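You operate a simulated robot arm through the tools that you are given. There is no shell and no other tool. Be economical: measure what you need, move in short steps, check, and stop when the job is done.

The job below is to be done with a simulated robot arm. You get a single attempt, and the scene is never put back.

## Task
Set machine two's stop rod on mark 3 and its pressure to about 25 MPa.
Fine: wing knob tight again; close the dies, turn the valve knob by the display, open them; leave it running.

Only the result counts: the job must be done as asked and must still hold three seconds after the hand-in. Knocking over, shifting, dropping, spilling or breaking anything else fails it.

## Robot
A 6-joint arm with a two-finger parallel gripper, fixed in place. Base frame: the origin is at the foot of the arm, x ahead of it, y to its left, z up. Units: m, degrees, N and s.
With the tool pointing down near the work surface it reaches from about 0.1 to 0.7 m from the base axis. Its first joint turns from -166.0 to 166.0 degrees. Payload 3.91 kg.
Tool frame: the origin (TCP) lies between the finger pads and is the grasp point; the fingertips stand 0.03 m ahead of it; z points along the fingers, y is the line along which they close. The gripper opens to 0.11 m. The fingers are 0.02 m wide and 0.01 m thick; the gripper's body (0.048 by 0.112 m) begins 0.055 m behind the TCP.
Orientation is that of the tool frame in the base frame, as a unit quaternion [w, x, y, z]. With the fingers straight down and closing along the base's y, the tool's x points along the base's -x, its y along +y and its z along -z.

## Interface
- The arm moves only by the tool apply_moves. Its argument "rows" is a list of rows, each a list of 7 numbers: the turn, a rotation vector about the tool's x, y, z in units of 180 degrees (1.0 is 180 degrees), then the shift along the tool's x, y, z in units of 500 mm (1.0 is 500 mm), then the closure, from 0 (fully open) to 1 (shut). In form: [[rx, ry, rz, x, y, z, grip], ...]. A call has 1 to 12 rows; each row is the pose to reach, as a shift and turn from the pose commanded when the call began, along the tool's axes at that moment. A call with a number of a shift or a turn outside -1 to 1 is refused whole. Rows are played at 5 a second. More than 0.05 m and 8.6 degrees between two rows, or a gripper value outside its range, and nothing of the call is played. Where a pose cannot be reached the arm comes as near as it can. A force on the tool above 90 N (or 10 N above the force at the start of the call, whichever is more), or a blocked arm, ends the call early, and 0.2 s more pass. The fingers move at their own pace (about 0.045 m/s each) and stop on an object; they squeeze with about 23 N. The grip force told is the motor's: it shows also when the fingers shut on nothing. Time passes only in rows, and 0.2 s behind the last, so rows that repeat a pose let the fingers close. It gives the time, the measured TCP pose, the force on the tool (base axes), the opening and the grip force at its end, in the units of the frame above (readings bear some noise).
- Cameras (640 x 400 px; columns grow to the right, rows downward): "scene" is fixed at [0.0506, 0.6514, 1.6888]; the picture's right is [-0.70, -0.71, 0.00], its down [-0.54, 0.53, -0.65] and it looks along [0.46, -0.46, -0.76] (base axes); focal length 270 px, centre (320, 200). "wrist" rides on the gripper at [0.071, 0.022, -0.107] in the tool frame; the picture's right is [-0.29, 0.96, 0.00], its down [-0.76, -0.23, -0.61] and it looks along [-0.58, -0.18, 0.79] (tool axes); focal length 243 px, centre (320, 200).
- camera(camera): a new picture of that camera. It takes no simulated time.
- slide_trunk(by): slides the trunk up (or, below 0, down) by that many m; the arm rides with it, the base frame stays. It gives what a move gives, with no picture.
- probe_pixels(camera, pixels): for up to 12 pixels [column, row] of the newest picture of that camera ("zoom" is the newest enlarged one), the place [x, y, z] in the base frame of the surface seen there, good to about 0.002 m. It takes no simulated time.
- enlarge(camera, box): a new picture of the part [left, top, right, bottom] of that camera's present view, enlarged. It takes no simulated time.
- hand_in(): hands the job in; it is judged then, once.

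Keep the steps short. Do not move on a guess: measure, check each grasp and each placing, and mend mistakes. In all there are 80 turns and 54 pictures (those below and enlarged ones count). Leave the gripper open and the arm clear of the work at the hand-in unless told otherwise, and finish with a single line.

The tools are called as name(argument=value, ...) on one line, values as JSON. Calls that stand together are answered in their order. apply_moves: Moves the arm, as the interface text tells. Its arguments: {"type":"object","properties":{"rows":{"type":"array"}},"required":["rows"]} The other tools are called the same way: slide_trunk (by) slides the trunk up or down; camera (camera) takes a picture; probe_pixels (camera, pixels) gives the place of the surface under pixels of a picture; enlarge (camera, box) takes an enlarged picture of a part of a camera's view; hand_in () hands the job in.

At the start:

```text
time_s: 0.0
ee_pos: [0.2821, 0.1619, 1.4115]
tool_rot: [0.003, 0.0, 1.0, 0.002]
ft_force: [0.0, -0.2, -0.4]
width: 0.1098
gripper_force: 0.0
trunk travel left (down, up): [-0.577, 0.013]
```

scene: 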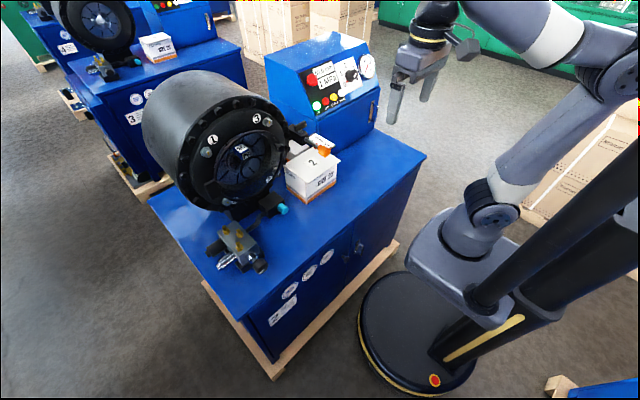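
wrist: 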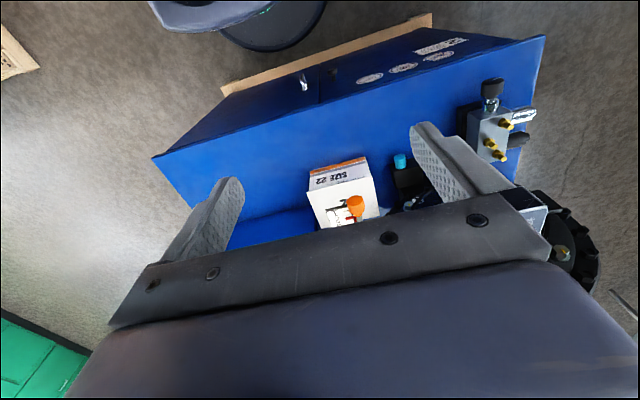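

I start by enlarging the machine areas: the press, and the control box.

enlarge(camera="scene", box=[260, 30, 390, 150])

enlarge(camera="scene", box=[180, 110, 350, 280])

enlarge(camera="wrist", box=[300, 60, 600, 280])

```text
3.33 times, centred on (325, 90) of scene
```

zoom: 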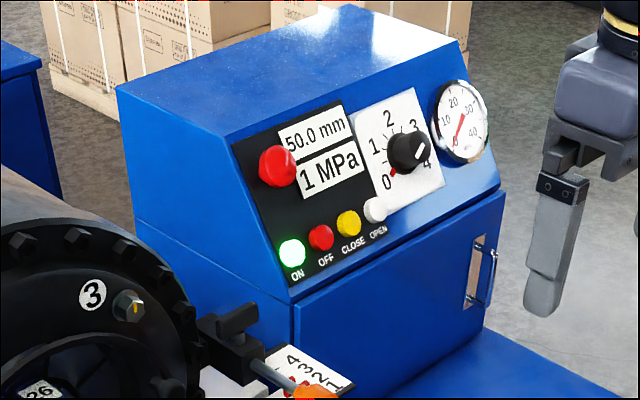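

```text
2.35 times, centred on (265, 195) of scene
```

zoom: 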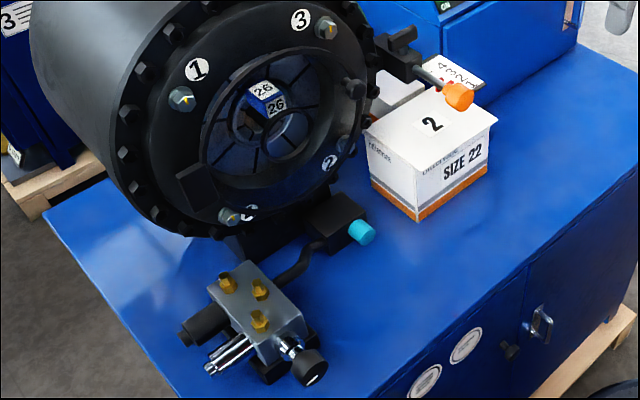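

```text
1.82 times, centred on (450, 170) of wrist
```

zoom: 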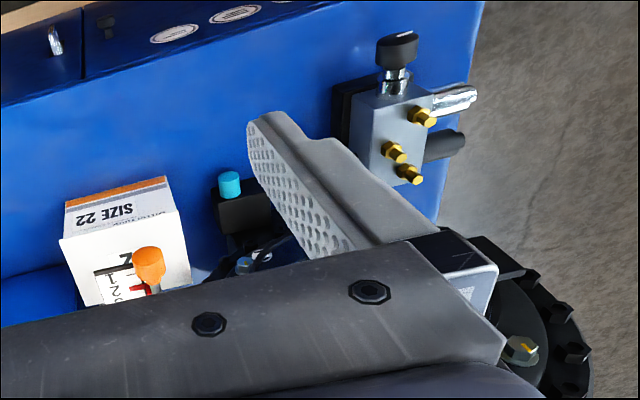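

The rod with the orange end, scale plate and wing knob are near (310,140); I enlarge these, plus the front labels to confirm this is machine two.

enlarge(camera="scene", box=[275, 110, 350, 165])

probe_pixels(camera="zoom", pixels=[[320, 200], [420, 250], [450, 280], [300, 150], [200, 120], [380, 230], [100, 100]])

enlarge(camera="scene", box=[200, 215, 370, 340])

```text
7.27 times, centred on (312, 138) of scene
```

zoom: 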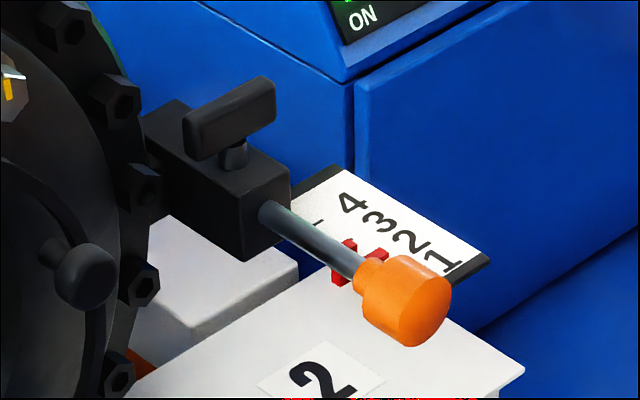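

```text
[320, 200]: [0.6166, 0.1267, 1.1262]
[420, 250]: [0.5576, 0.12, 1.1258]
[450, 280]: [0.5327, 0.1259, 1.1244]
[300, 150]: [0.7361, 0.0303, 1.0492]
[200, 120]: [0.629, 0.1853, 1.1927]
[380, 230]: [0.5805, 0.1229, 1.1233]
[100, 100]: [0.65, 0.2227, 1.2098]
```

```text
3.20 times, centred on (285, 278) of scene
```

zoom: 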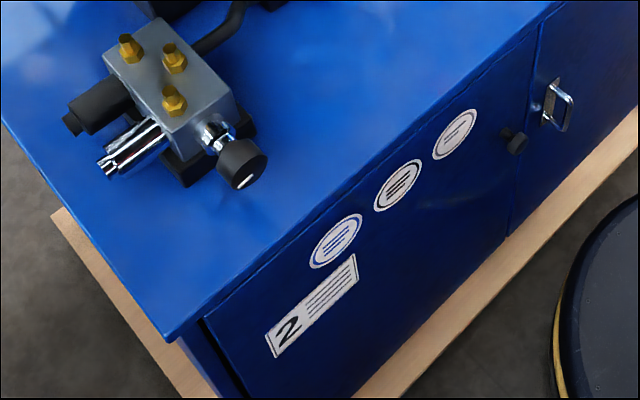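

This is machine two (plate "2"). Now I measure the rod parts, panel buttons and valve knob.

enlarge(camera="scene", box=[275, 110, 350, 165])

probe_pixels(camera="zoom", pixels=[[195, 140], [268, 105], [225, 110], [234, 155], [270, 215], [350, 265], [385, 300], [410, 310], [435, 300], [345, 245], [337, 275], [380, 252]])

probe_pixels(camera="zoom", pixels=[[352, 202], [380, 218], [410, 240], [443, 263], [318, 222], [485, 262], [335, 172], [430, 280], [245, 200], [180, 105], [290, 380], [500, 370]])

probe_pixels(camera="scene", pixels=[[319, 106], [325, 102], [331, 98], [336, 95], [342, 75], [316, 78], [259, 268], [255, 262], [240, 300], [360, 200], [262, 265], [244, 237]])

```text
7.27 times, centred on (312, 138) of scene
```

zoom: 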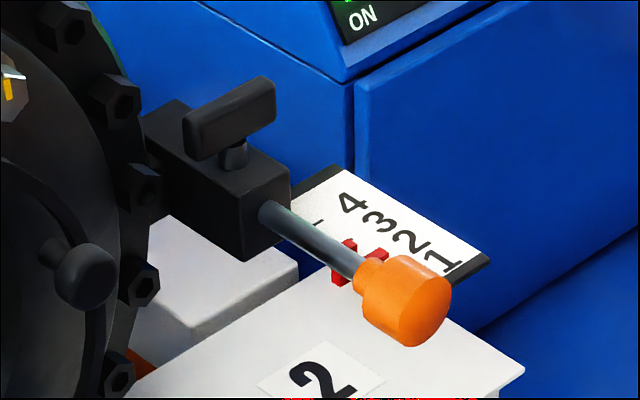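

```text
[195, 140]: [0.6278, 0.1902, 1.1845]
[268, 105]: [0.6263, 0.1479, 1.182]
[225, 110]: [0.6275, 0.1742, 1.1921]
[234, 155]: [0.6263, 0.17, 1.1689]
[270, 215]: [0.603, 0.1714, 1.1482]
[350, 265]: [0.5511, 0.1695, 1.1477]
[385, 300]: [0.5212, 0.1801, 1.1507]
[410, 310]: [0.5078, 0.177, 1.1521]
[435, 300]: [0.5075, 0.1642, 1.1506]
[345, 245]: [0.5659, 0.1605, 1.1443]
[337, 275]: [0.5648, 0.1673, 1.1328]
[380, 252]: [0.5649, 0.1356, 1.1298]
```

```text
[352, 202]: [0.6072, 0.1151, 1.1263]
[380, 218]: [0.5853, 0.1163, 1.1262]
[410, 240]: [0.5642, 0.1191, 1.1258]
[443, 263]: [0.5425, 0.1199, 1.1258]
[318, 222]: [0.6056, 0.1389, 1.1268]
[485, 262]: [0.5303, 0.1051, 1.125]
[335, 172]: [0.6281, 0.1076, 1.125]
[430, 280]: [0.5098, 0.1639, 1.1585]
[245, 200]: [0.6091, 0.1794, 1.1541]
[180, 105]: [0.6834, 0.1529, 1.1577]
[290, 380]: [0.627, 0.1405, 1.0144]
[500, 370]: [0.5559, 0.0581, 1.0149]
```

```text
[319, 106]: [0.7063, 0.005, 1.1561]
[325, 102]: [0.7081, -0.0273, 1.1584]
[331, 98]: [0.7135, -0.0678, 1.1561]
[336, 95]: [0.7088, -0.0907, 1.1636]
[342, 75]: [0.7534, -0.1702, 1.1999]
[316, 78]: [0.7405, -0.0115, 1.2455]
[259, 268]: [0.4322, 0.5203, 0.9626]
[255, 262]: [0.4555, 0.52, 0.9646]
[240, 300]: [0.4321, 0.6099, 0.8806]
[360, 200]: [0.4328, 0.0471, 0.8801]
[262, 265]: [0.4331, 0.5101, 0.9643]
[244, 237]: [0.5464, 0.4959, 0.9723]
```

Pointer sits at x≈0.565 (mark 2); mark 3 is about x≈0.586. Before gripping the wing knob I measure the clearance around it and the exact ticks; also buttons and valve knob.

probe_pixels(camera="zoom", pixels=[[185, 118], [262, 78], [275, 95], [205, 160], [120, 95], [140, 185], [70, 20], [90, 270], [140, 290], [440, 270], [365, 295], [390, 345]])

probe_pixels(camera="scene", pixels=[[200, 72], [230, 95], [262, 92], [250, 85], [274, 108], [285, 125], [258, 116], [270, 130], [240, 150], [190, 205], [300, 133], [215, 80]])

enlarge(camera="scene", box=[300, 50, 385, 115])

```text
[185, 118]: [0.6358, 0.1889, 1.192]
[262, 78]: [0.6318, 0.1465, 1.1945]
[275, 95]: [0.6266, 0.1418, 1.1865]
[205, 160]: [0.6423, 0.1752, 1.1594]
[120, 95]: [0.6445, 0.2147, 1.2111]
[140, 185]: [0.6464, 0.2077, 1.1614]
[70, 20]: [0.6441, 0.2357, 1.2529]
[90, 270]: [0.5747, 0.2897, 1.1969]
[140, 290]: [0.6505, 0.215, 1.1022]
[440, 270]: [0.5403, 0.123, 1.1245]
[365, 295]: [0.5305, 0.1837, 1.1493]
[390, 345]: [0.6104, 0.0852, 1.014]
```

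```text
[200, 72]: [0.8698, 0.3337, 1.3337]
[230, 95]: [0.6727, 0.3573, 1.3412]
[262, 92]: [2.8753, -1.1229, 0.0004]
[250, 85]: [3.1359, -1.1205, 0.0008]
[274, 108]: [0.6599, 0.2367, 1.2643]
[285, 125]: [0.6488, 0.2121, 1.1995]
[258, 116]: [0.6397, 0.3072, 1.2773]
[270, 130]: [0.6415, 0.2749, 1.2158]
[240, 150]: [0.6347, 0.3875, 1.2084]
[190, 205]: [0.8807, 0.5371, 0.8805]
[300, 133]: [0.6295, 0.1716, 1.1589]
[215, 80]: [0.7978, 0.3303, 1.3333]
```

```text
6.15 times, centred on (342, 82) of scene
```

zoom: 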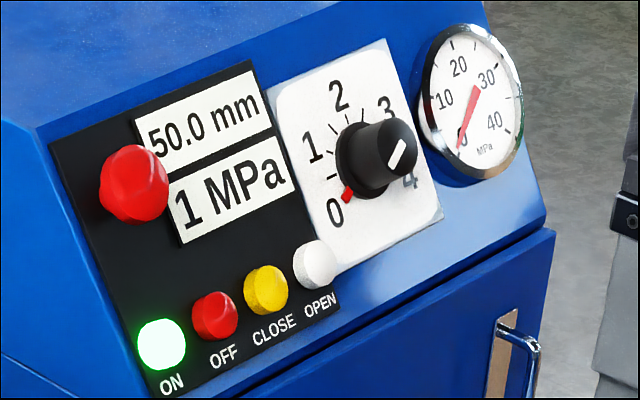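

Clearance looks fine. I move over the wing knob (x≈0.634, y≈0.166), turning the tool 90° counter-clockwise seen from above so the fingers close along base x.

apply_moves(rows=[[0, 0, -0.04545, -0.064, 0.0007, 0.018, 0.3], [0, 0, -0.0909, -0.128, 0.0015, 0.036, 0.3], [0, 0, -0.13636, -0.192, 0.002, 0.054, 0.3], [0, 0, -0.1818, -0.256, 0.003, 0.072, 0.3], [0, 0, -0.22727, -0.32, 0.004, 0.09, 0.3], [0, 0, -0.2727, -0.384, 0.005, 0.108, 0.3], [0, 0, -0.3182, -0.448, 0.006, 0.126, 0.3], [0, 0, -0.3636, -0.512, 0.006, 0.144, 0.3], [0, 0, -0.409, -0.576, 0.007, 0.162, 0.3], [0, 0, -0.4545, -0.64, 0.007, 0.18, 0.3], [0, 0, -0.5, -0.704, 0.008, 0.198, 0.3], [0, 0, -0.5, -0.704, 0.008, 0.198, 0.3]])

camera(camera="wrist")

camera(camera="scene")

```text
time_s: 2.6
ee_pos: [0.6175, 0.1623, 1.3033]
tool_rot: [-0.004, 0.707, -0.707, 0.002]
ft_force: [1.0, 0.6, 0.3]
width: 0.0774
gripper_force: 0.0
out of reach, approached as far as the arm can: row 10, 11, 12
trunk travel left (down, up): [-0.577, 0.013]
```

```text
44 pictures are left
```

wrist: 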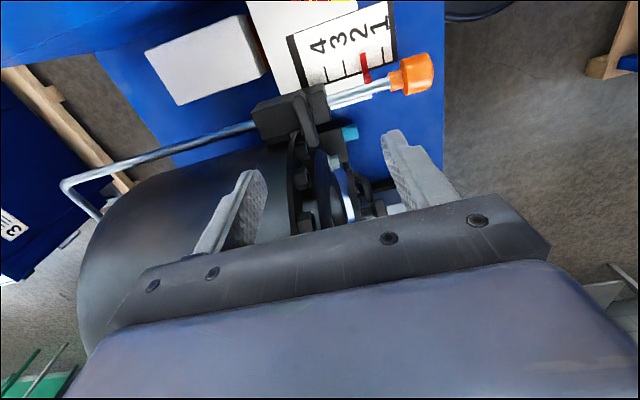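

```text
43 pictures are left
```

scene: 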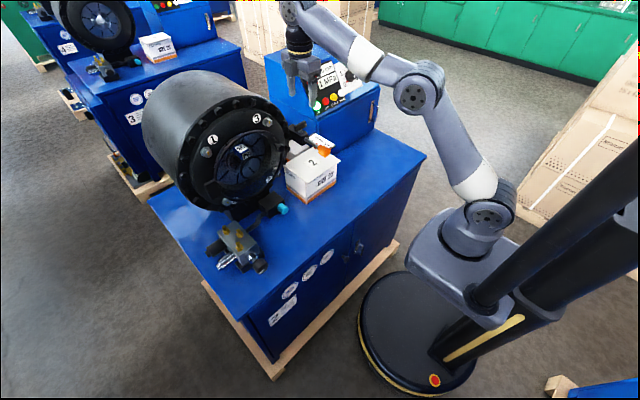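

The arm is at its reach limit there (x=0.6175). Lower down it should reach further; the wing bar is seen at (305,120). I descend 5 cm and read the pose.

apply_moves(rows=[[0, 0, 0, 0, 0, 0.05, 0.3], [0, 0, 0, 0, 0, 0.1, 0.3], [0, 0, 0, 0, 0, 0.1, 0.3]])

probe_pixels(camera="wrist", pixels=[[300, 100], [308, 120], [312, 138], [305, 110], [395, 52], [340, 74], [356, 66], [366, 75], [368, 58], [327, 80], [383, 55], [320, 44]])

enlarge(camera="wrist", box=[220, 0, 460, 150])

```text
time_s: 3.4
ee_pos: [0.6184, 0.1628, 1.2528]
tool_rot: [0.002, -0.707, 0.708, 0.0]
ft_force: [-0.3, 0.1, 0.1]
width: 0.077
gripper_force: 0.1
trunk travel left (down, up): [-0.577, 0.013]
```

```text
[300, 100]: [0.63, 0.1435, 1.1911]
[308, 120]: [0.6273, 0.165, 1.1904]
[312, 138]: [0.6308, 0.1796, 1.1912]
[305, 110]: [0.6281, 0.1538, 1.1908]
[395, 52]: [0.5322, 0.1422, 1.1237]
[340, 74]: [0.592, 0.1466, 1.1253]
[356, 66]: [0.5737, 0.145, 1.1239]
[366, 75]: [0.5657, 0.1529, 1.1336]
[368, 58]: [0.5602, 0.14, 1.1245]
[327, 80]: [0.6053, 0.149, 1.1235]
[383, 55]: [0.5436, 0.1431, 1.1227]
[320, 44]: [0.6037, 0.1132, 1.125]
```

```text
2.67 times, centred on (340, 75) of wrist
```

zoom: 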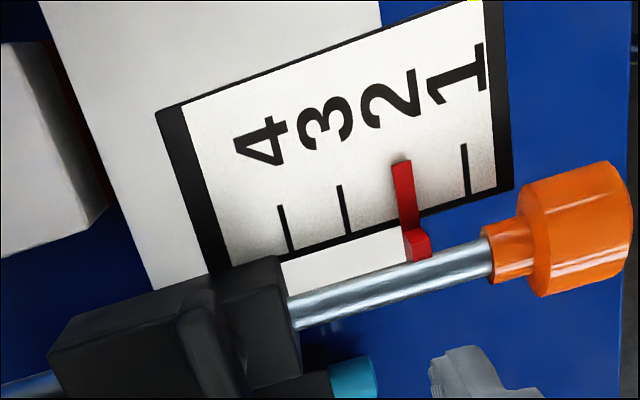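

The pointer covers tick 2. I measure ticks precisely and move 1.4 cm further in x.

probe_pixels(camera="zoom", pixels=[[281, 208], [290, 245], [339, 188], [349, 230], [463, 147], [468, 190], [401, 165], [410, 215], [398, 190], [418, 250], [185, 340], [190, 310]])

apply_moves(rows=[[0, 0, 0, 0, -0.026, 0.04, 0.3], [0, 0, 0, -0.006, -0.026, 0.06, 0.3], [0, 0, 0, -0.006, -0.026, 0.06, 0.3]])

camera(camera="wrist")

```text
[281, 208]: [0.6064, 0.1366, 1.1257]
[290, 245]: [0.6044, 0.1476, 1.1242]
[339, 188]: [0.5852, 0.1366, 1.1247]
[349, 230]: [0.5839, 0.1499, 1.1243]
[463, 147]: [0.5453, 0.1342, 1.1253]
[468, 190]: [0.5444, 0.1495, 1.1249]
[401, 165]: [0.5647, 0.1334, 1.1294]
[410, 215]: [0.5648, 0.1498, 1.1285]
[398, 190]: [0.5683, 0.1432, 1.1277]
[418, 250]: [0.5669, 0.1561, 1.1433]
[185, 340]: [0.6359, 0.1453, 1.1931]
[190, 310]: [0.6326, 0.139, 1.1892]
```

```text
time_s: 4.2
ee_pos: [0.6312, 0.1654, 1.2225]
tool_rot: [-0.001, 0.708, -0.707, 0.001]
ft_force: [0.6, 0.2, 0.2]
width: 0.077
gripper_force: 0.1
trunk travel left (down, up): [-0.577, 0.013]
```

```text
41 pictures are left
```

wrist: 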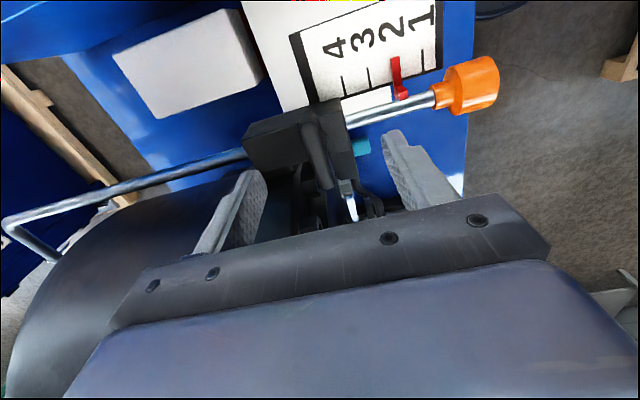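

Fingers straddle the bar. Ticks are 2.0 cm apart (3 at x≈0.585), so the rod must go +0.020 m. I descend to z≈1.195 and close on the wing bar.

apply_moves(rows=[[0, 0, 0, 0, -0.002, 0.03, 0.3], [0, 0, 0, 0, -0.002, 0.054, 0.3], [0, 0, 0, 0, -0.002, 0.054, 0.9], [0, 0, 0, 0, -0.002, 0.054, 0.9], [0, 0, 0, 0, -0.002, 0.054, 0.9], [0, 0, 0, 0, -0.002, 0.054, 0.9], [0, 0, 0, 0, -0.002, 0.054, 0.9], [0, 0, 0, 0, -0.002, 0.054, 0.9]])

enlarge(camera="wrist", box=[220, 60, 480, 240])

```text
time_s: 6.0
ee_pos: [0.6314, 0.1653, 1.1956]
tool_rot: [0.002, -0.707, 0.707, -0.001]
ft_force: [0.4, 0.0, -0.4]
width: 0.0133
gripper_force: 45.7
trunk travel left (down, up): [-0.577, 0.013]
```

```text
2.22 times, centred on (350, 150) of wrist
```

zoom: 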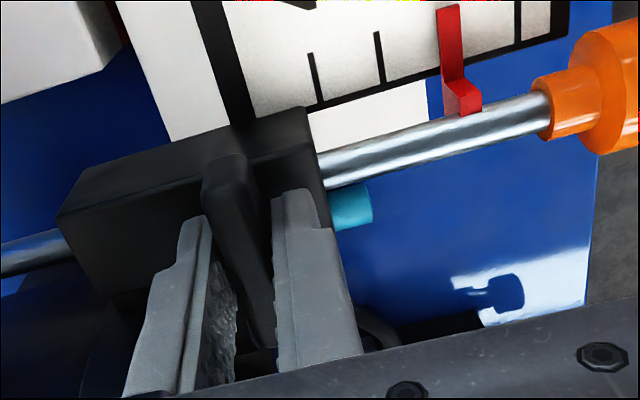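

Gripped (13 mm). I turn counter-clockwise from above (tool z negative) by about 32° and watch.

apply_moves(rows=[[0, 0, -0.03, 0, 0, 0, 0.9], [0, 0, -0.06, 0, 0, 0, 0.9], [0, 0, -0.09, 0, 0, 0, 0.9], [0, 0, -0.12, 0, 0, 0, 0.9], [0, 0, -0.15, 0, 0, 0, 0.9], [0, 0, -0.18, 0, 0, 0, 0.9], [0, 0, -0.18, 0, 0, 0, 0.9]])

enlarge(camera="wrist", box=[220, 60, 480, 240])

```text
time_s: 7.6
ee_pos: [0.6318, 0.1658, 1.1956]
tool_rot: [0.0, 0.876, -0.482, -0.001]
ft_force: [0.6, -0.6, -8.0]
width: 0.0134
gripper_force: 44.6
trunk travel left (down, up): [-0.577, 0.013]
```

```text
2.22 times, centred on (350, 150) of wrist
```

zoom: 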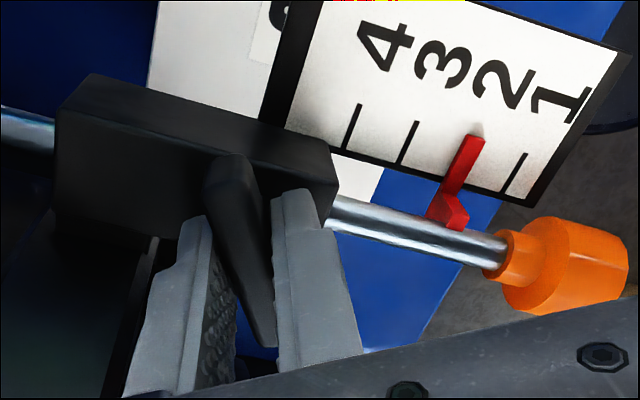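

The bar follows the turn. I carry on to about 85° total.

apply_moves(rows=[[0, 0, -0.04, 0, 0, 0, 0.9], [0, 0, -0.08, 0, 0, 0, 0.9], [0, 0, -0.12, 0, 0, 0, 0.9], [0, 0, -0.16, 0, 0, 0, 0.9], [0, 0, -0.2, 0, 0, 0, 0.9], [0, 0, -0.24, 0, 0, 0, 0.9], [0, 0, -0.28, 0, 0, 0, 0.9], [0, 0, -0.28, 0, 0, 0, 0.9]])

camera(camera="wrist")

```text
time_s: 9.4
ee_pos: [0.6314, 0.1651, 1.1956]
tool_rot: [-0.001, 0.998, -0.063, 0.001]
ft_force: [-6.2, -5.0, -12.2]
width: 0.0138
gripper_force: 45.2
trunk travel left (down, up): [-0.577, 0.013]
```

```text
38 pictures are left
```

wrist: 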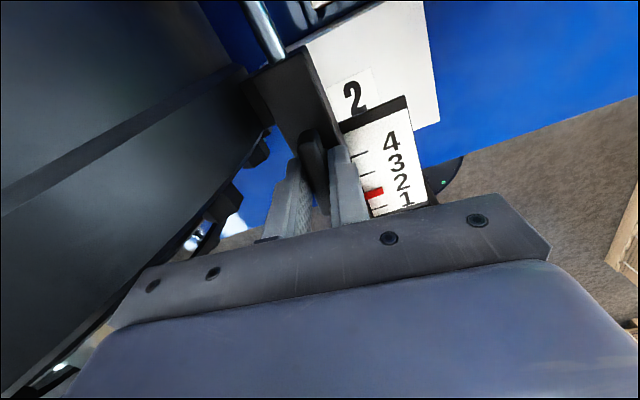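

Turned about 83°. I release gently, rise, and straighten the tool.

apply_moves(rows=[[0, 0, 0, 0, 0, 0, 0.65], [0, 0, 0, 0, 0, 0, 0.65], [0, 0, 0, 0, 0, 0, 0.65], [0, 0, 0, 0, 0, -0.06, 0.65], [0, 0, 0, 0, 0, -0.12, 0.65], [0, 0, -0.04, 0, 0, -0.12, 0.65], [0, 0, -0.04, 0, 0, -0.12, 0.65]])

enlarge(camera="scene", box=[265, 100, 355, 170])

```text
time_s: 11.0
ee_pos: [0.6312, 0.1654, 1.2553]
tool_rot: [-0.001, 1.0, -0.001, 0.003]
ft_force: [-0.5, -0.1, 0.3]
width: 0.0383
gripper_force: 0.0
trunk travel left (down, up): [-0.577, 0.013]
```

```text
5.71 times, centred on (310, 135) of scene
```

zoom: 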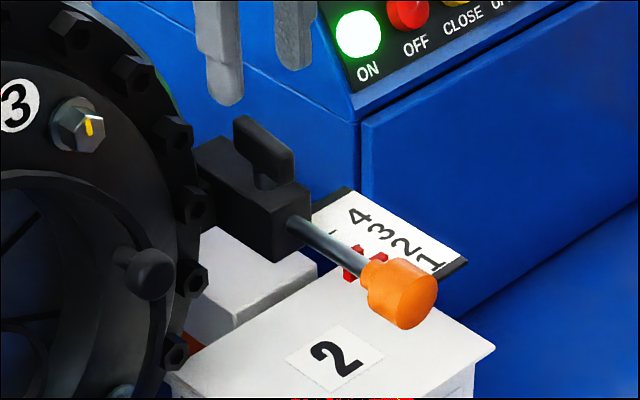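

The bar now lies along the rod. Next I go above the orange end (x≈0.522, y≈0.168) and down to z≈1.163 with fingers along y.

apply_moves(rows=[[0, 0, 0, -0.07, -0.005, 0, 0.4], [0, 0, 0, -0.15, -0.005, 0, 0.4], [0, 0, 0, -0.218, -0.005, 0, 0.4], [0, 0, 0, -0.218, -0.005, 0.07, 0.4], [0, 0, 0, -0.218, -0.005, 0.08, 0.4]])

enlarge(camera="scene", box=[265, 90, 365, 170])

camera(camera="wrist")

```text
time_s: 12.2
ee_pos: [0.5207, 0.1679, 1.2139]
tool_rot: [-0.001, 1.0, 0.0, 0.002]
ft_force: [-0.4, -0.1, -0.6]
width: 0.0658
gripper_force: 0.0
trunk travel left (down, up): [-0.577, 0.013]
```

```text
5.00 times, centred on (315, 130) of scene
```

zoom: 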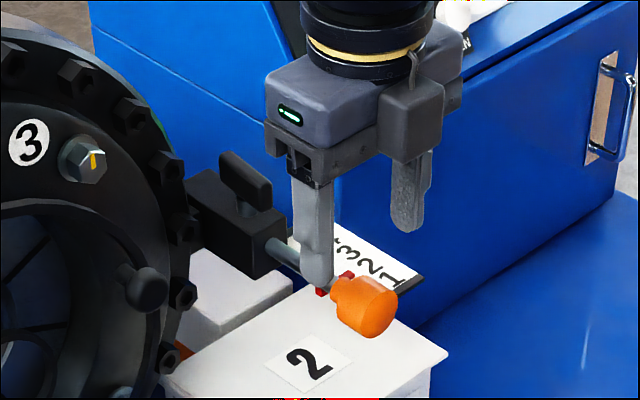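

```text
35 pictures are left
```

wrist: 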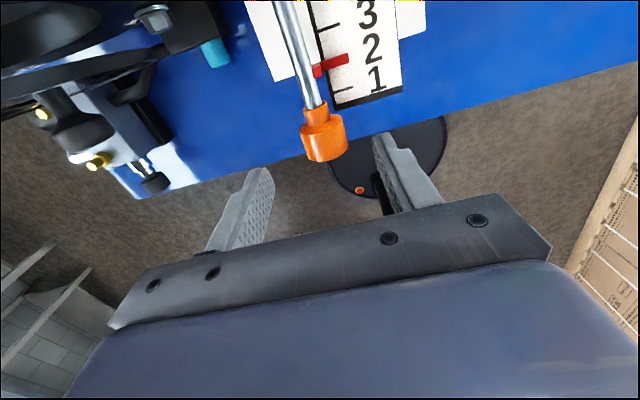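

Aligned over the orange end. Descend to z≈1.163 and close.

apply_moves(rows=[[0, 0, 0, 0, 0, 0.05, 0.4], [0, 0, 0, 0, 0, 0.104, 0.4], [0, 0, 0, 0, 0, 0.104, 0.8], [0, 0, 0, 0, 0, 0.104, 0.9], [0, 0, 0, 0, 0, 0.104, 0.9], [0, 0, 0, 0, 0, 0.104, 0.9], [0, 0, 0, 0, 0, 0.104, 0.9]])

enlarge(camera="scene", box=[265, 90, 365, 170])

```text
time_s: 13.8
ee_pos: [0.5219, 0.1648, 1.1625]
tool_rot: [-0.001, 1.0, -0.002, 0.0]
ft_force: [-1.3, -19.0, -4.2]
width: 0.0333
gripper_force: 45.0
trunk travel left (down, up): [-0.577, 0.013]
```

```text
5.00 times, centred on (315, 130) of scene
```

zoom: 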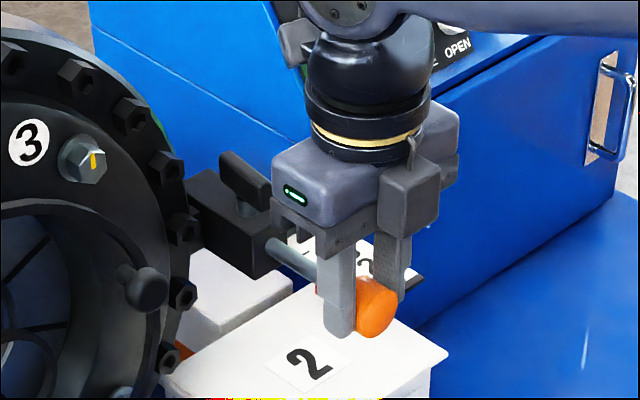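

Gripped (33 mm), with a side load because the rod is at y≈0.164. I ease y by −4 mm, then push +20 mm in x.

apply_moves(rows=[[0, 0, 0, 0, 0.008, 0, 0.9], [0, 0, 0, 0, 0.008, 0, 0.9], [0, 0, 0, 0.01, 0.008, 0, 0.9], [0, 0, 0, 0.02, 0.008, 0, 0.9], [0, 0, 0, 0.03, 0.008, 0, 0.9], [0, 0, 0, 0.04, 0.008, 0, 0.9], [0, 0, 0, 0.04, 0.008, 0, 0.9]])

camera(camera="wrist")

```text
time_s: 15.4
ee_pos: [0.5431, 0.1645, 1.162]
tool_rot: [-0.001, 1.0, 0.0, 0.002]
ft_force: [0.0, 4.5, -3.4]
width: 0.0332
gripper_force: 45.0
trunk travel left (down, up): [-0.577, 0.013]
```

```text
33 pictures are left
```

wrist: 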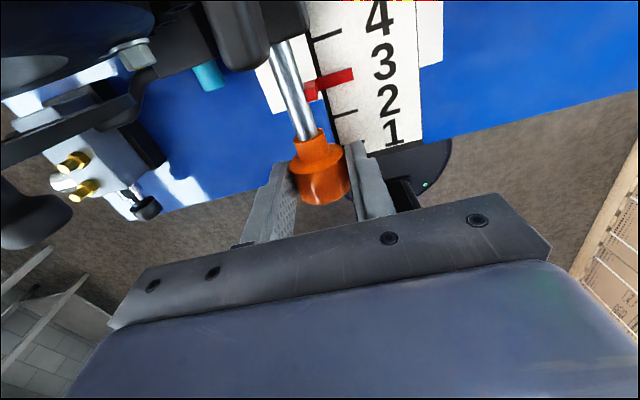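

The rod slides freely. I enlarge the pointer and measure it against the ticks.

enlarge(camera="wrist", box=[280, 0, 420, 150])

probe_pixels(camera="wrist", pixels=[[335, 74], [345, 80], [350, 75], [350, 71], [340, 84], [335, 35], [320, 38], [350, 112], [340, 114], [345, 76]])

```text
2.67 times, centred on (350, 75) of wrist
```

zoom: 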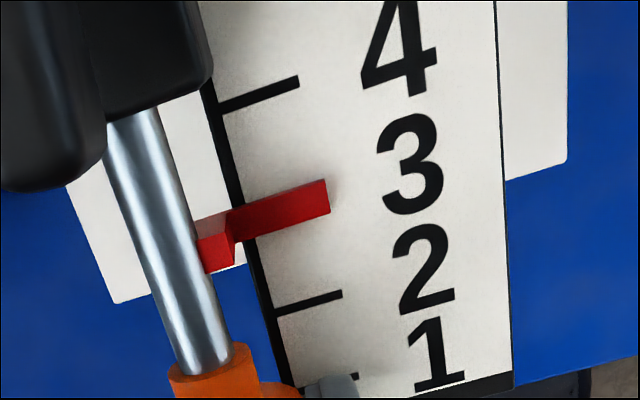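

```text
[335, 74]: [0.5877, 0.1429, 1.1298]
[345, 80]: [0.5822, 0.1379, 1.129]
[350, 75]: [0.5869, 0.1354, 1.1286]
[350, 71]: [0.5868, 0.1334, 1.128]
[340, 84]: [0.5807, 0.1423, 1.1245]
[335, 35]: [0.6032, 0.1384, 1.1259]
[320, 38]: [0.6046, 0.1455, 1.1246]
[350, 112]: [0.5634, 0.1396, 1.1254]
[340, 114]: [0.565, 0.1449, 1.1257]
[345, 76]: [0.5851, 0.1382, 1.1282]
```

probe_pixels(camera="zoom", pixels=[[290, 194], [290, 199], [290, 205], [290, 210], [290, 215], [290, 220], [290, 223], [260, 92], [270, 90], [310, 302], [320, 299], [285, 85]])

```text
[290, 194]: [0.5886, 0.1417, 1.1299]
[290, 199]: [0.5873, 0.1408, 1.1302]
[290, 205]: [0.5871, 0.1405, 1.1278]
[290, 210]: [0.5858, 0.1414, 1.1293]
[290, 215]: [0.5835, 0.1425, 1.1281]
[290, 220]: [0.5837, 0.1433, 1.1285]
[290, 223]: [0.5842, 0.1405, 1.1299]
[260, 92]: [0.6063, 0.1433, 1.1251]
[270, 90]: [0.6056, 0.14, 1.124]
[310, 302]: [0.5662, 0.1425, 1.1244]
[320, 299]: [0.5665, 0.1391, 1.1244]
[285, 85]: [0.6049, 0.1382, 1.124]
```

Pointer centre x≈0.586, tick 3 ≈0.586: on mark. Release, rise, and return over the wing knob.

apply_moves(rows=[[0, 0, 0, 0, 0, 0, 0.5], [0, 0, 0, 0, 0, 0, 0.5], [0, 0, 0, 0, 0, 0, 0.5], [0, 0, 0, 0, 0, -0.09, 0.5], [0, 0, 0, 0, 0, -0.186, 0.6], [0, 0, 0.02, 0.09, 0, -0.186, 0.65], [0, 0, 0.04, 0.177, -0.002, -0.186, 0.65], [0, 0, 0.04, 0.177, -0.002, -0.186, 0.65]])

camera(camera="wrist")

enlarge(camera="scene", box=[265, 90, 365, 170])

```text
time_s: 17.2
ee_pos: [0.6319, 0.1653, 1.2563]
tool_rot: [-0.002, 0.998, -0.063, 0.0]
ft_force: [-0.6, 0.1, 0.4]
width: 0.0386
gripper_force: 0.1
trunk travel left (down, up): [-0.577, 0.013]
```

```text
31 pictures are left
```

wrist: 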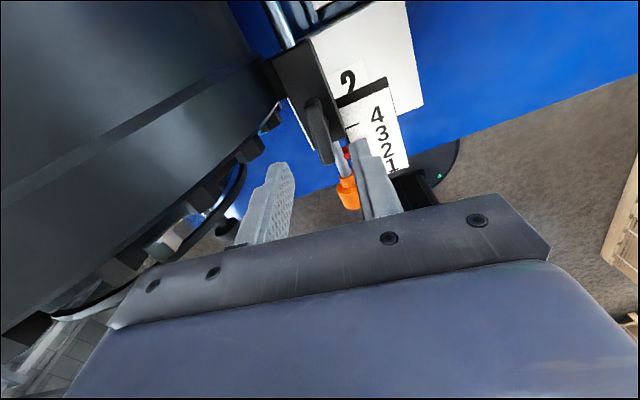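

```text
5.00 times, centred on (315, 130) of scene
```

zoom: 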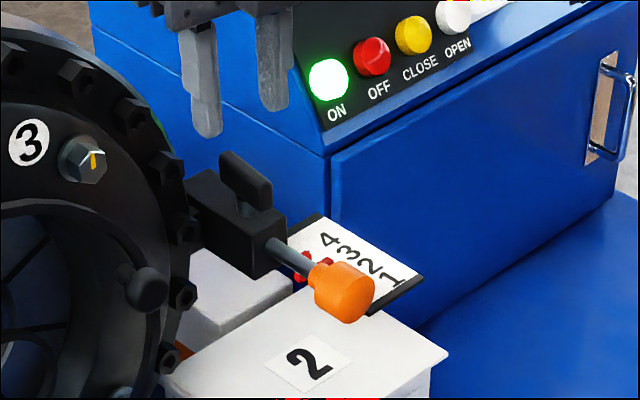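

Now down on the wing bar and grip.

apply_moves(rows=[[0, 0, 0, 0, 0, 0.06, 0.65], [0, 0, 0, 0, 0, 0.12, 0.65], [0, 0, 0, 0, 0, 0.12, 0.9], [0, 0, 0, 0, 0, 0.12, 0.9], [0, 0, 0, 0, 0, 0.12, 0.9], [0, 0, 0, 0, 0, 0.12, 0.9]])

```text
time_s: 18.6
ee_pos: [0.6326, 0.1656, 1.1969]
tool_rot: [-0.001, 0.998, -0.063, 0.002]
ft_force: [-1.8, -0.6, 0.4]
width: 0.0134
gripper_force: 44.8
trunk travel left (down, up): [-0.577, 0.013]
```

Gripped. Turn clockwise ~86° back to tight.

apply_moves(rows=[[0, 0, 0.04, 0, 0, 0, 0.9], [0, 0, 0.08, 0, 0, 0, 0.9], [0, 0, 0.12, 0, 0, 0, 0.9], [0, 0, 0.16, 0, 0, 0, 0.9], [0, 0, 0.2, 0, 0, 0, 0.9], [0, 0, 0.24, 0, 0, 0, 0.9], [0, 0, 0.28, 0, 0, 0, 0.9], [0, 0, 0.32, 0, 0, 0, 0.9], [0, 0, 0.36, 0, 0, 0, 0.9], [0, 0, 0.4, 0, 0, 0, 0.9], [0, 0, 0.44, 0, 0, 0, 0.9], [0, 0, 0.475, 0, 0, 0, 0.9]])

enlarge(camera="wrist", box=[220, 60, 480, 240])

```text
time_s: 21.2
ee_pos: [0.6318, 0.1652, 1.1967]
tool_rot: [0.002, -0.689, 0.725, 0.0]
ft_force: [10.3, -3.7, 14.6]
width: 0.0135
gripper_force: 45.6
trunk travel left (down, up): [-0.577, 0.013]
```

```text
2.22 times, centred on (350, 150) of wrist
```

zoom: 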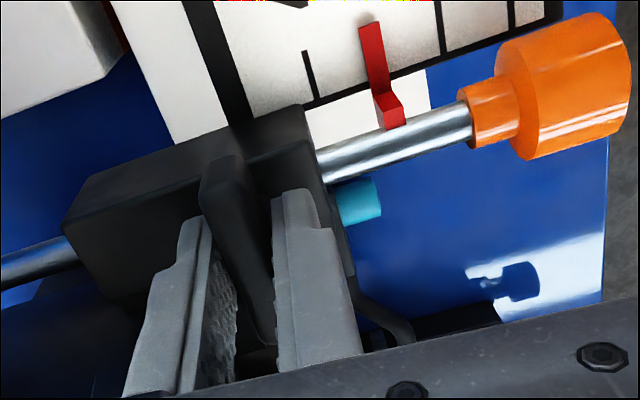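

Bar is back, ~3° past the start. I press a few degrees more to feel the stop, then release.

apply_moves(rows=[[0, 0, 0.02, 0, 0, 0, 0.9], [0, 0, 0.04, 0, 0, 0, 0.9], [0, 0, 0.04, 0, 0, 0, 0.9]])

enlarge(camera="wrist", box=[220, 60, 480, 240])

```text
time_s: 22.0
ee_pos: [0.6309, 0.1656, 1.1961]
tool_rot: [0.002, -0.644, 0.765, 0.0]
ft_force: [12.6, -1.2, 18.2]
width: 0.0145
gripper_force: 44.9
trunk travel left (down, up): [-0.577, 0.013]
```

```text
2.22 times, centred on (350, 150) of wrist
```

zoom: 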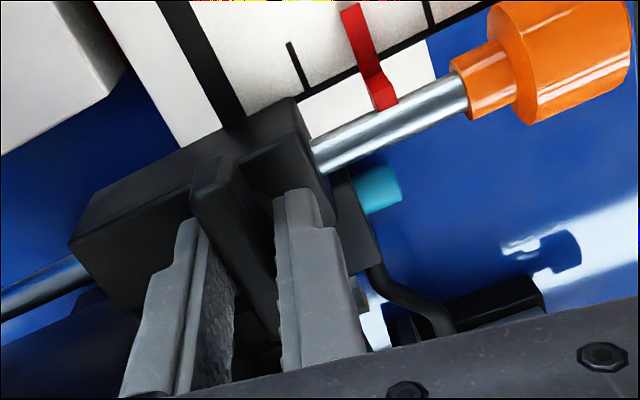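

The bar stopped while the fingers turned on (opening grew to 14.5 mm): tight. Release and rise, then look.

apply_moves(rows=[[0, 0, 0, 0, 0, 0, 0.6], [0, 0, 0, 0, 0, 0, 0.6], [0, 0, 0, 0, 0, 0, 0.6], [0, 0, 0, 0, 0, -0.08, 0.6], [0, 0, -0.04, 0, 0.02, -0.16, 0.6], [0, 0, -0.0556, 0, 0.06, -0.18, 0.6], [0, 0, -0.0556, 0, 0.06, -0.18, 0.6]])

enlarge(camera="wrist", box=[260, 0, 460, 150])

```text
time_s: 23.6
ee_pos: [0.6019, 0.1719, 1.2862]
tool_rot: [-0.002, 0.708, -0.706, 0.001]
ft_force: [0.0, 0.6, 0.5]
width: 0.0441
gripper_force: 0.1
trunk travel left (down, up): [-0.577, 0.013]
```

```text
2.67 times, centred on (360, 75) of wrist
```

zoom: 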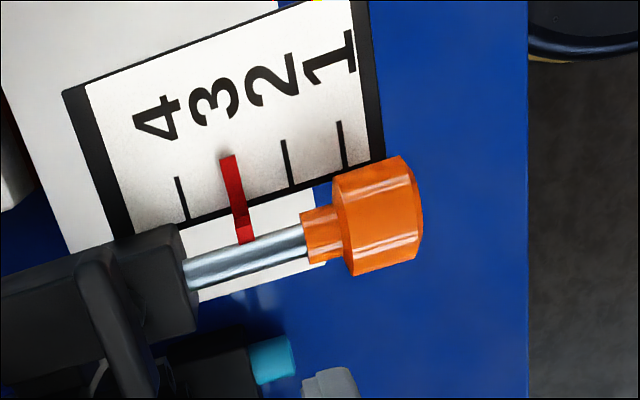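

Pointer is on 3 and the bar tight. Now the buttons: I enlarge the panel and measure CLOSE, OPEN, and the panel's tilt.

enlarge(camera="scene", box=[300, 50, 385, 115])

probe_pixels(camera="zoom", pixels=[[265, 287], [258, 285], [285, 290], [313, 262], [330, 265], [215, 313], [160, 343], [270, 330], [220, 355], [240, 215], [200, 120], [375, 245]])

```text
6.15 times, centred on (342, 82) of scene
```

zoom: 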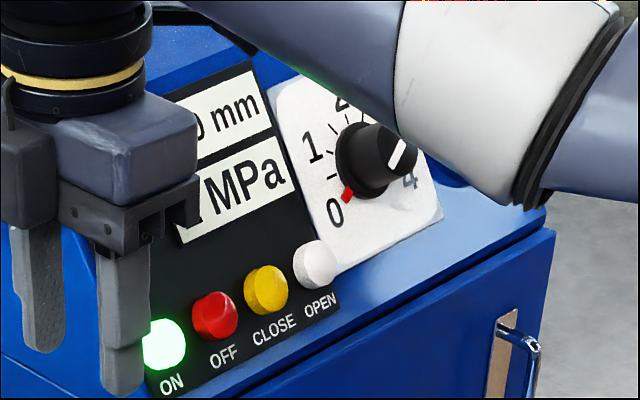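

```text
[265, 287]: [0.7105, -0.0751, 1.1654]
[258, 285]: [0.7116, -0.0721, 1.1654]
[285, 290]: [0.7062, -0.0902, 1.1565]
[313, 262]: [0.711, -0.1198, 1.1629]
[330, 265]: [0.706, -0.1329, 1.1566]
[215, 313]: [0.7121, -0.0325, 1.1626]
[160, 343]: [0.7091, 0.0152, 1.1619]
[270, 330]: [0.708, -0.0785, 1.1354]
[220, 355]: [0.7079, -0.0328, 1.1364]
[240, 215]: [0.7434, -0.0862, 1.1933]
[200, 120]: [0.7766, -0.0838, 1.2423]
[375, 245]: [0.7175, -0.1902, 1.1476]
```

CLOSE face is at about (0.7105, −0.075, 1.162); the panel normal is tilted ~33° up. I back off to a clear spot, turn the tool upright, and shut the fingers.

apply_moves(rows=[[0, 0, 0.0417, 0.041, 0.022, -0.002, 1], [0, 0, 0.0833, 0.082, 0.044, -0.005, 1], [0, 0, 0.125, 0.123, 0.066, -0.007, 1], [0, 0, 0.1667, 0.165, 0.088, -0.009, 1], [0, 0, 0.2083, 0.206, 0.11, -0.012, 1], [0, 0, 0.25, 0.247, 0.132, -0.014, 1], [0, 0, 0.2917, 0.288, 0.154, -0.016, 1], [0, 0, 0.3333, 0.329, 0.176, -0.019, 1], [0, 0, 0.375, 0.37, 0.198, -0.021, 1], [0, 0, 0.4167, 0.412, 0.22, -0.023, 1], [0, 0, 0.4583, 0.453, 0.242, -0.026, 1], [0, 0, 0.5, 0.494, 0.264, -0.028, 1]])

```text
time_s: 26.2
ee_pos: [0.4699, -0.0783, 1.301]
tool_rot: [0.002, 0.001, 1.0, 0.001]
ft_force: [-0.1, 0.1, 1.2]
width: 0.0001
gripper_force: 23.2
trunk travel left (down, up): [-0.577, 0.013]
```

Now pitch the tool 57° forward and come to 4 cm in front of the CLOSE button.

apply_moves(rows=[[0, -0.0398, 0, -0.04, 0.001, 0.02, 1], [0, -0.0795, 0, -0.08, 0.002, 0.045, 1], [0, -0.119, 0, -0.12, 0.003, 0.07, 1], [0, -0.159, 0, -0.17, 0.004, 0.1, 1], [0, -0.199, 0, -0.22, 0.005, 0.13, 1], [0, -0.2385, 0, -0.27, 0.006, 0.16, 1], [0, -0.278, 0, -0.32, 0.006, 0.185, 1], [0, -0.318, 0, -0.36, 0.006, 0.202, 1], [0, -0.318, 0, -0.36, 0.006, 0.202, 1]])

camera(camera="scene")

camera(camera="wrist")

```text
time_s: 28.2
ee_pos: [0.65, -0.0734, 1.2002]
tool_rot: [0.481, -0.001, 0.877, 0.002]
ft_force: [-0.3, -0.2, 0.7]
width: 0.0
gripper_force: 22.6
trunk travel left (down, up): [-0.577, 0.013]
```

```text
25 pictures are left
```

scene: 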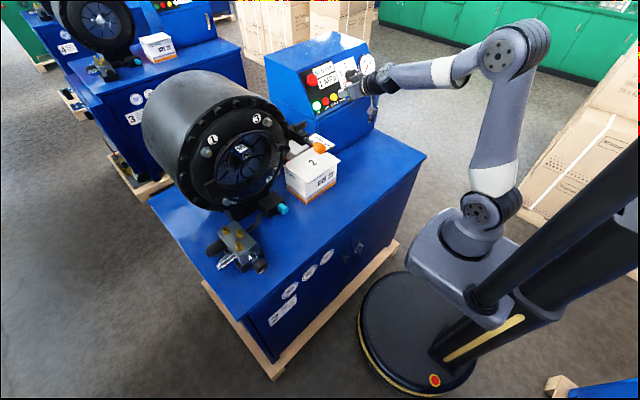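

```text
24 pictures are left
```

wrist: 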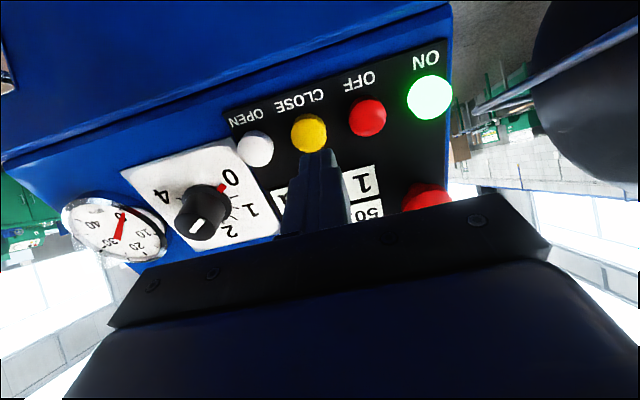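

The tip (~(318,155)) is aligned with the yellow button (308,132). I check button positions from this view.

probe_pixels(camera="wrist", pixels=[[308, 133], [300, 133], [318, 133], [308, 120], [308, 145], [255, 150], [246, 150], [264, 150], [318, 160]])

```text
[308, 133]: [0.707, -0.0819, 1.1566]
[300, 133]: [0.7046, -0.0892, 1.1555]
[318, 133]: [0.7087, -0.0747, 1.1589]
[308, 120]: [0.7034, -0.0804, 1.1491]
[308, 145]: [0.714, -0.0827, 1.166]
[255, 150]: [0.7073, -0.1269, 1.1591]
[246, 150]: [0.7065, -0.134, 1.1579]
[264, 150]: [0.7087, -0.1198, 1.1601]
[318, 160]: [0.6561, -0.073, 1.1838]
```

Button centre is (0.7075, −0.082, 1.157). I correct the aim, advance ~46 mm along the tool (8 mm of press), and back off.

apply_moves(rows=[[0, 0, 0, 0.01, -0.017, 0.03, 1], [0, 0, 0, 0.01, -0.017, 0.065, 1], [0, 0, 0, 0.01, -0.017, 0.078, 1], [0, 0, 0, 0.01, -0.017, 0.086, 1], [0, 0, 0, 0.01, -0.017, 0.09, 1]])

enlarge(camera="scene", box=[290, 40, 390, 120])

```text
time_s: 29.4
ee_pos: [0.6851, -0.0816, 1.1731]
tool_rot: [0.481, -0.001, 0.877, 0.003]
ft_force: [-2.3, 0.1, 1.3]
width: 0.0001
gripper_force: 23.2
trunk travel left (down, up): [-0.577, 0.013]
```

```text
5.00 times, centred on (340, 80) of scene
```

zoom: 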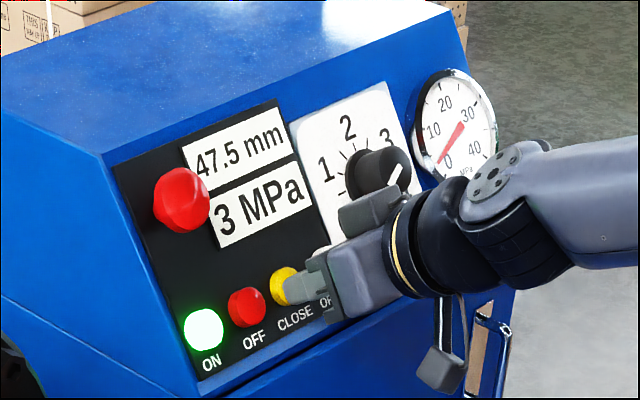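

It is closing: 47.5 mm, 3 MPa. I hold for a moment and look again.

apply_moves(rows=[[0, 0, 0, 0, 0, 0, 1], [0, 0, 0, 0, 0, 0, 1], [0, 0, 0, 0, 0, 0, 1], [0, 0, 0, 0, 0, 0, 1], [0, 0, 0, 0, 0, 0, 1]])

enlarge(camera="scene", box=[290, 40, 390, 120])

```text
time_s: 30.6
ee_pos: [0.6847, -0.0815, 1.171]
tool_rot: [0.48, -0.001, 0.877, 0.002]
ft_force: [-1.4, -0.3, 1.8]
width: 0.0
gripper_force: 23.1
trunk travel left (down, up): [-0.577, 0.013]
```

```text
5.00 times, centred on (340, 80) of scene
```

zoom: 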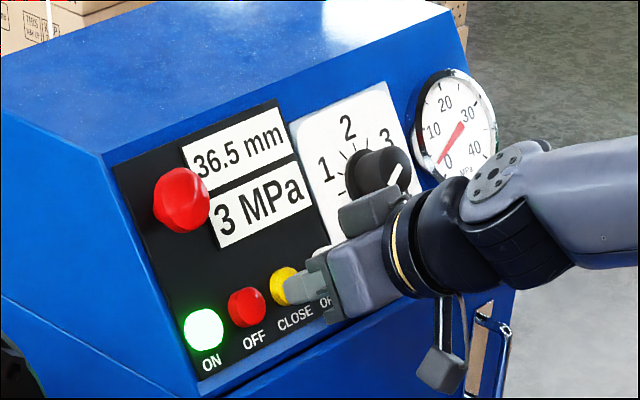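

About 10 mm/s. I keep holding 2.4 s.

apply_moves(rows=[[0, 0, 0, 0, 0, 0, 1], [0, 0, 0, 0, 0, 0, 1], [0, 0, 0, 0, 0, 0, 1], [0, 0, 0, 0, 0, 0, 1], [0, 0, 0, 0, 0, 0, 1], [0, 0, 0, 0, 0, 0, 1], [0, 0, 0, 0, 0, 0, 1], [0, 0, 0, 0, 0, 0, 1], [0, 0, 0, 0, 0, 0, 1], [0, 0, 0, 0, 0, 0, 1], [0, 0, 0, 0, 0, 0, 1]])

enlarge(camera="scene", box=[290, 40, 390, 120])

```text
time_s: 33.0
ee_pos: [0.6841, -0.0822, 1.1715]
tool_rot: [0.48, -0.001, 0.877, 0.002]
ft_force: [-0.9, 0.1, 1.8]
width: 0.0
gripper_force: 23.3
trunk travel left (down, up): [-0.577, 0.013]
```

```text
5.00 times, centred on (340, 80) of scene
```

zoom: 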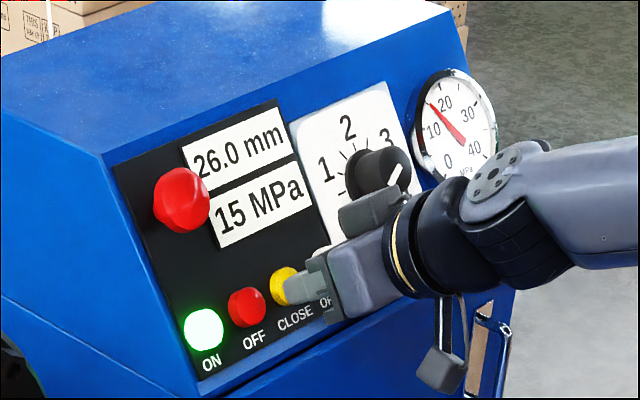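

Dies are closed at 26 mm with 15 MPa. I back off to see whether it holds.

apply_moves(rows=[[0, 0, 0, 0, 0, -0.05, 1], [0, 0, 0, 0, 0, -0.14, 1], [0, 0, 0, 0, 0, -0.22, 1], [0, 0, 0, 0, 0, -0.22, 1], [0, 0, 0, 0, 0, -0.22, 1]])

enlarge(camera="scene", box=[290, 40, 390, 120])

enlarge(camera="scene", box=[205, 210, 285, 285])

probe_pixels(camera="zoom", pixels=[[450, 435], [425, 410], [470, 430], [430, 460], [400, 425], [365, 400], [370, 385], [350, 380], [300, 400], [300, 250], [410, 385], [440, 400]])

```text
time_s: 34.2
ee_pos: [0.5915, -0.0839, 1.2292]
tool_rot: [0.481, 0.001, 0.877, 0.001]
ft_force: [-0.7, -0.6, 0.1]
width: 0.0
gripper_force: 22.8
trunk travel left (down, up): [-0.577, 0.013]
```

```text
5.00 times, centred on (340, 80) of scene
```

zoom: 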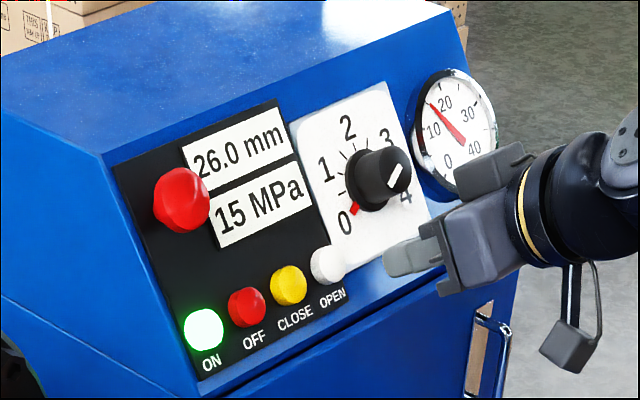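

```text
5.33 times, centred on (245, 248) of scene
```

zoom: 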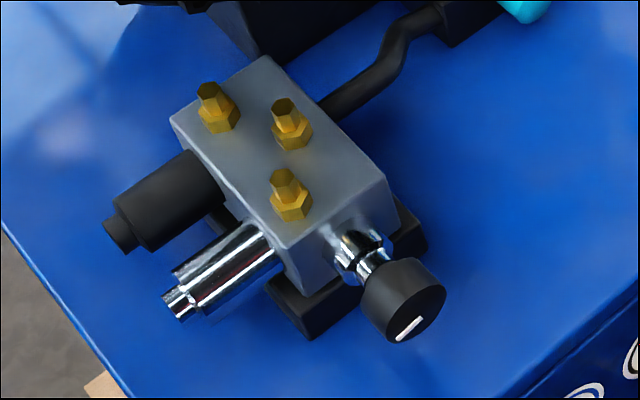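

```text
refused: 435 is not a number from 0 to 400
```

It holds at 15 MPa. Now I measure the valve knob.

probe_pixels(camera="zoom", pixels=[[415, 312], [410, 330], [435, 300], [395, 325], [400, 275], [380, 285], [370, 305], [445, 295], [390, 340], [375, 262], [345, 245], [385, 190]])

```text
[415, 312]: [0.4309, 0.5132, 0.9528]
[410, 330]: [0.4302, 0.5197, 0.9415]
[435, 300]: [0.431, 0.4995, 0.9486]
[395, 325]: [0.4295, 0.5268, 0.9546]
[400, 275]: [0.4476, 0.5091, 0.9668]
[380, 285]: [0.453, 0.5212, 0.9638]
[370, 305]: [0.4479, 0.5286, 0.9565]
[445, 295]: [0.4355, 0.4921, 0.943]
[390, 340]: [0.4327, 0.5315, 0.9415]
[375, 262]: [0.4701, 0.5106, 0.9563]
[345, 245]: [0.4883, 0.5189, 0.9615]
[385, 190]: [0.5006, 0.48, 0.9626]
```

Knob: face x≈0.431, centre about (y 0.512, z 0.948), axis along x. I retreat and raise to z=1.30, levelling the tool, and move left.

apply_moves(rows=[[0, -0.0151, 0, 0.008, 0, -0.079, 1], [0, -0.0303, 0, 0.016, 0, -0.158, 1], [0, -0.0454, 0, 0.025, 0, -0.236, 1], [0, -0.0606, 0, 0.033, 0, -0.315, 1], [0, -0.0757, 0, 0.033, 0.083, -0.315, 1], [0, -0.0909, 0, 0.033, 0.167, -0.315, 1], [0, -0.106, 0, 0.033, 0.25, -0.315, 1], [0, -0.1211, 0, 0.033, 0.334, -0.315, 1], [0, -0.1363, 0, 0.033, 0.417, -0.315, 1], [0, -0.1514, 0, 0.033, 0.5, -0.315, 1], [0, -0.1666, 0, 0.033, 0.584, -0.315, 1], [0, -0.1817, 0, 0.033, 0.668, -0.315, 1]])

```text
time_s: 36.8
ee_pos: [0.451, 0.2519, 1.2993]
tool_rot: [0.708, 0.001, 0.706, 0.0]
ft_force: [-0.2, 0.0, 0.0]
width: 0.0
gripper_force: 22.9
trunk travel left (down, up): [-0.577, 0.013]
```

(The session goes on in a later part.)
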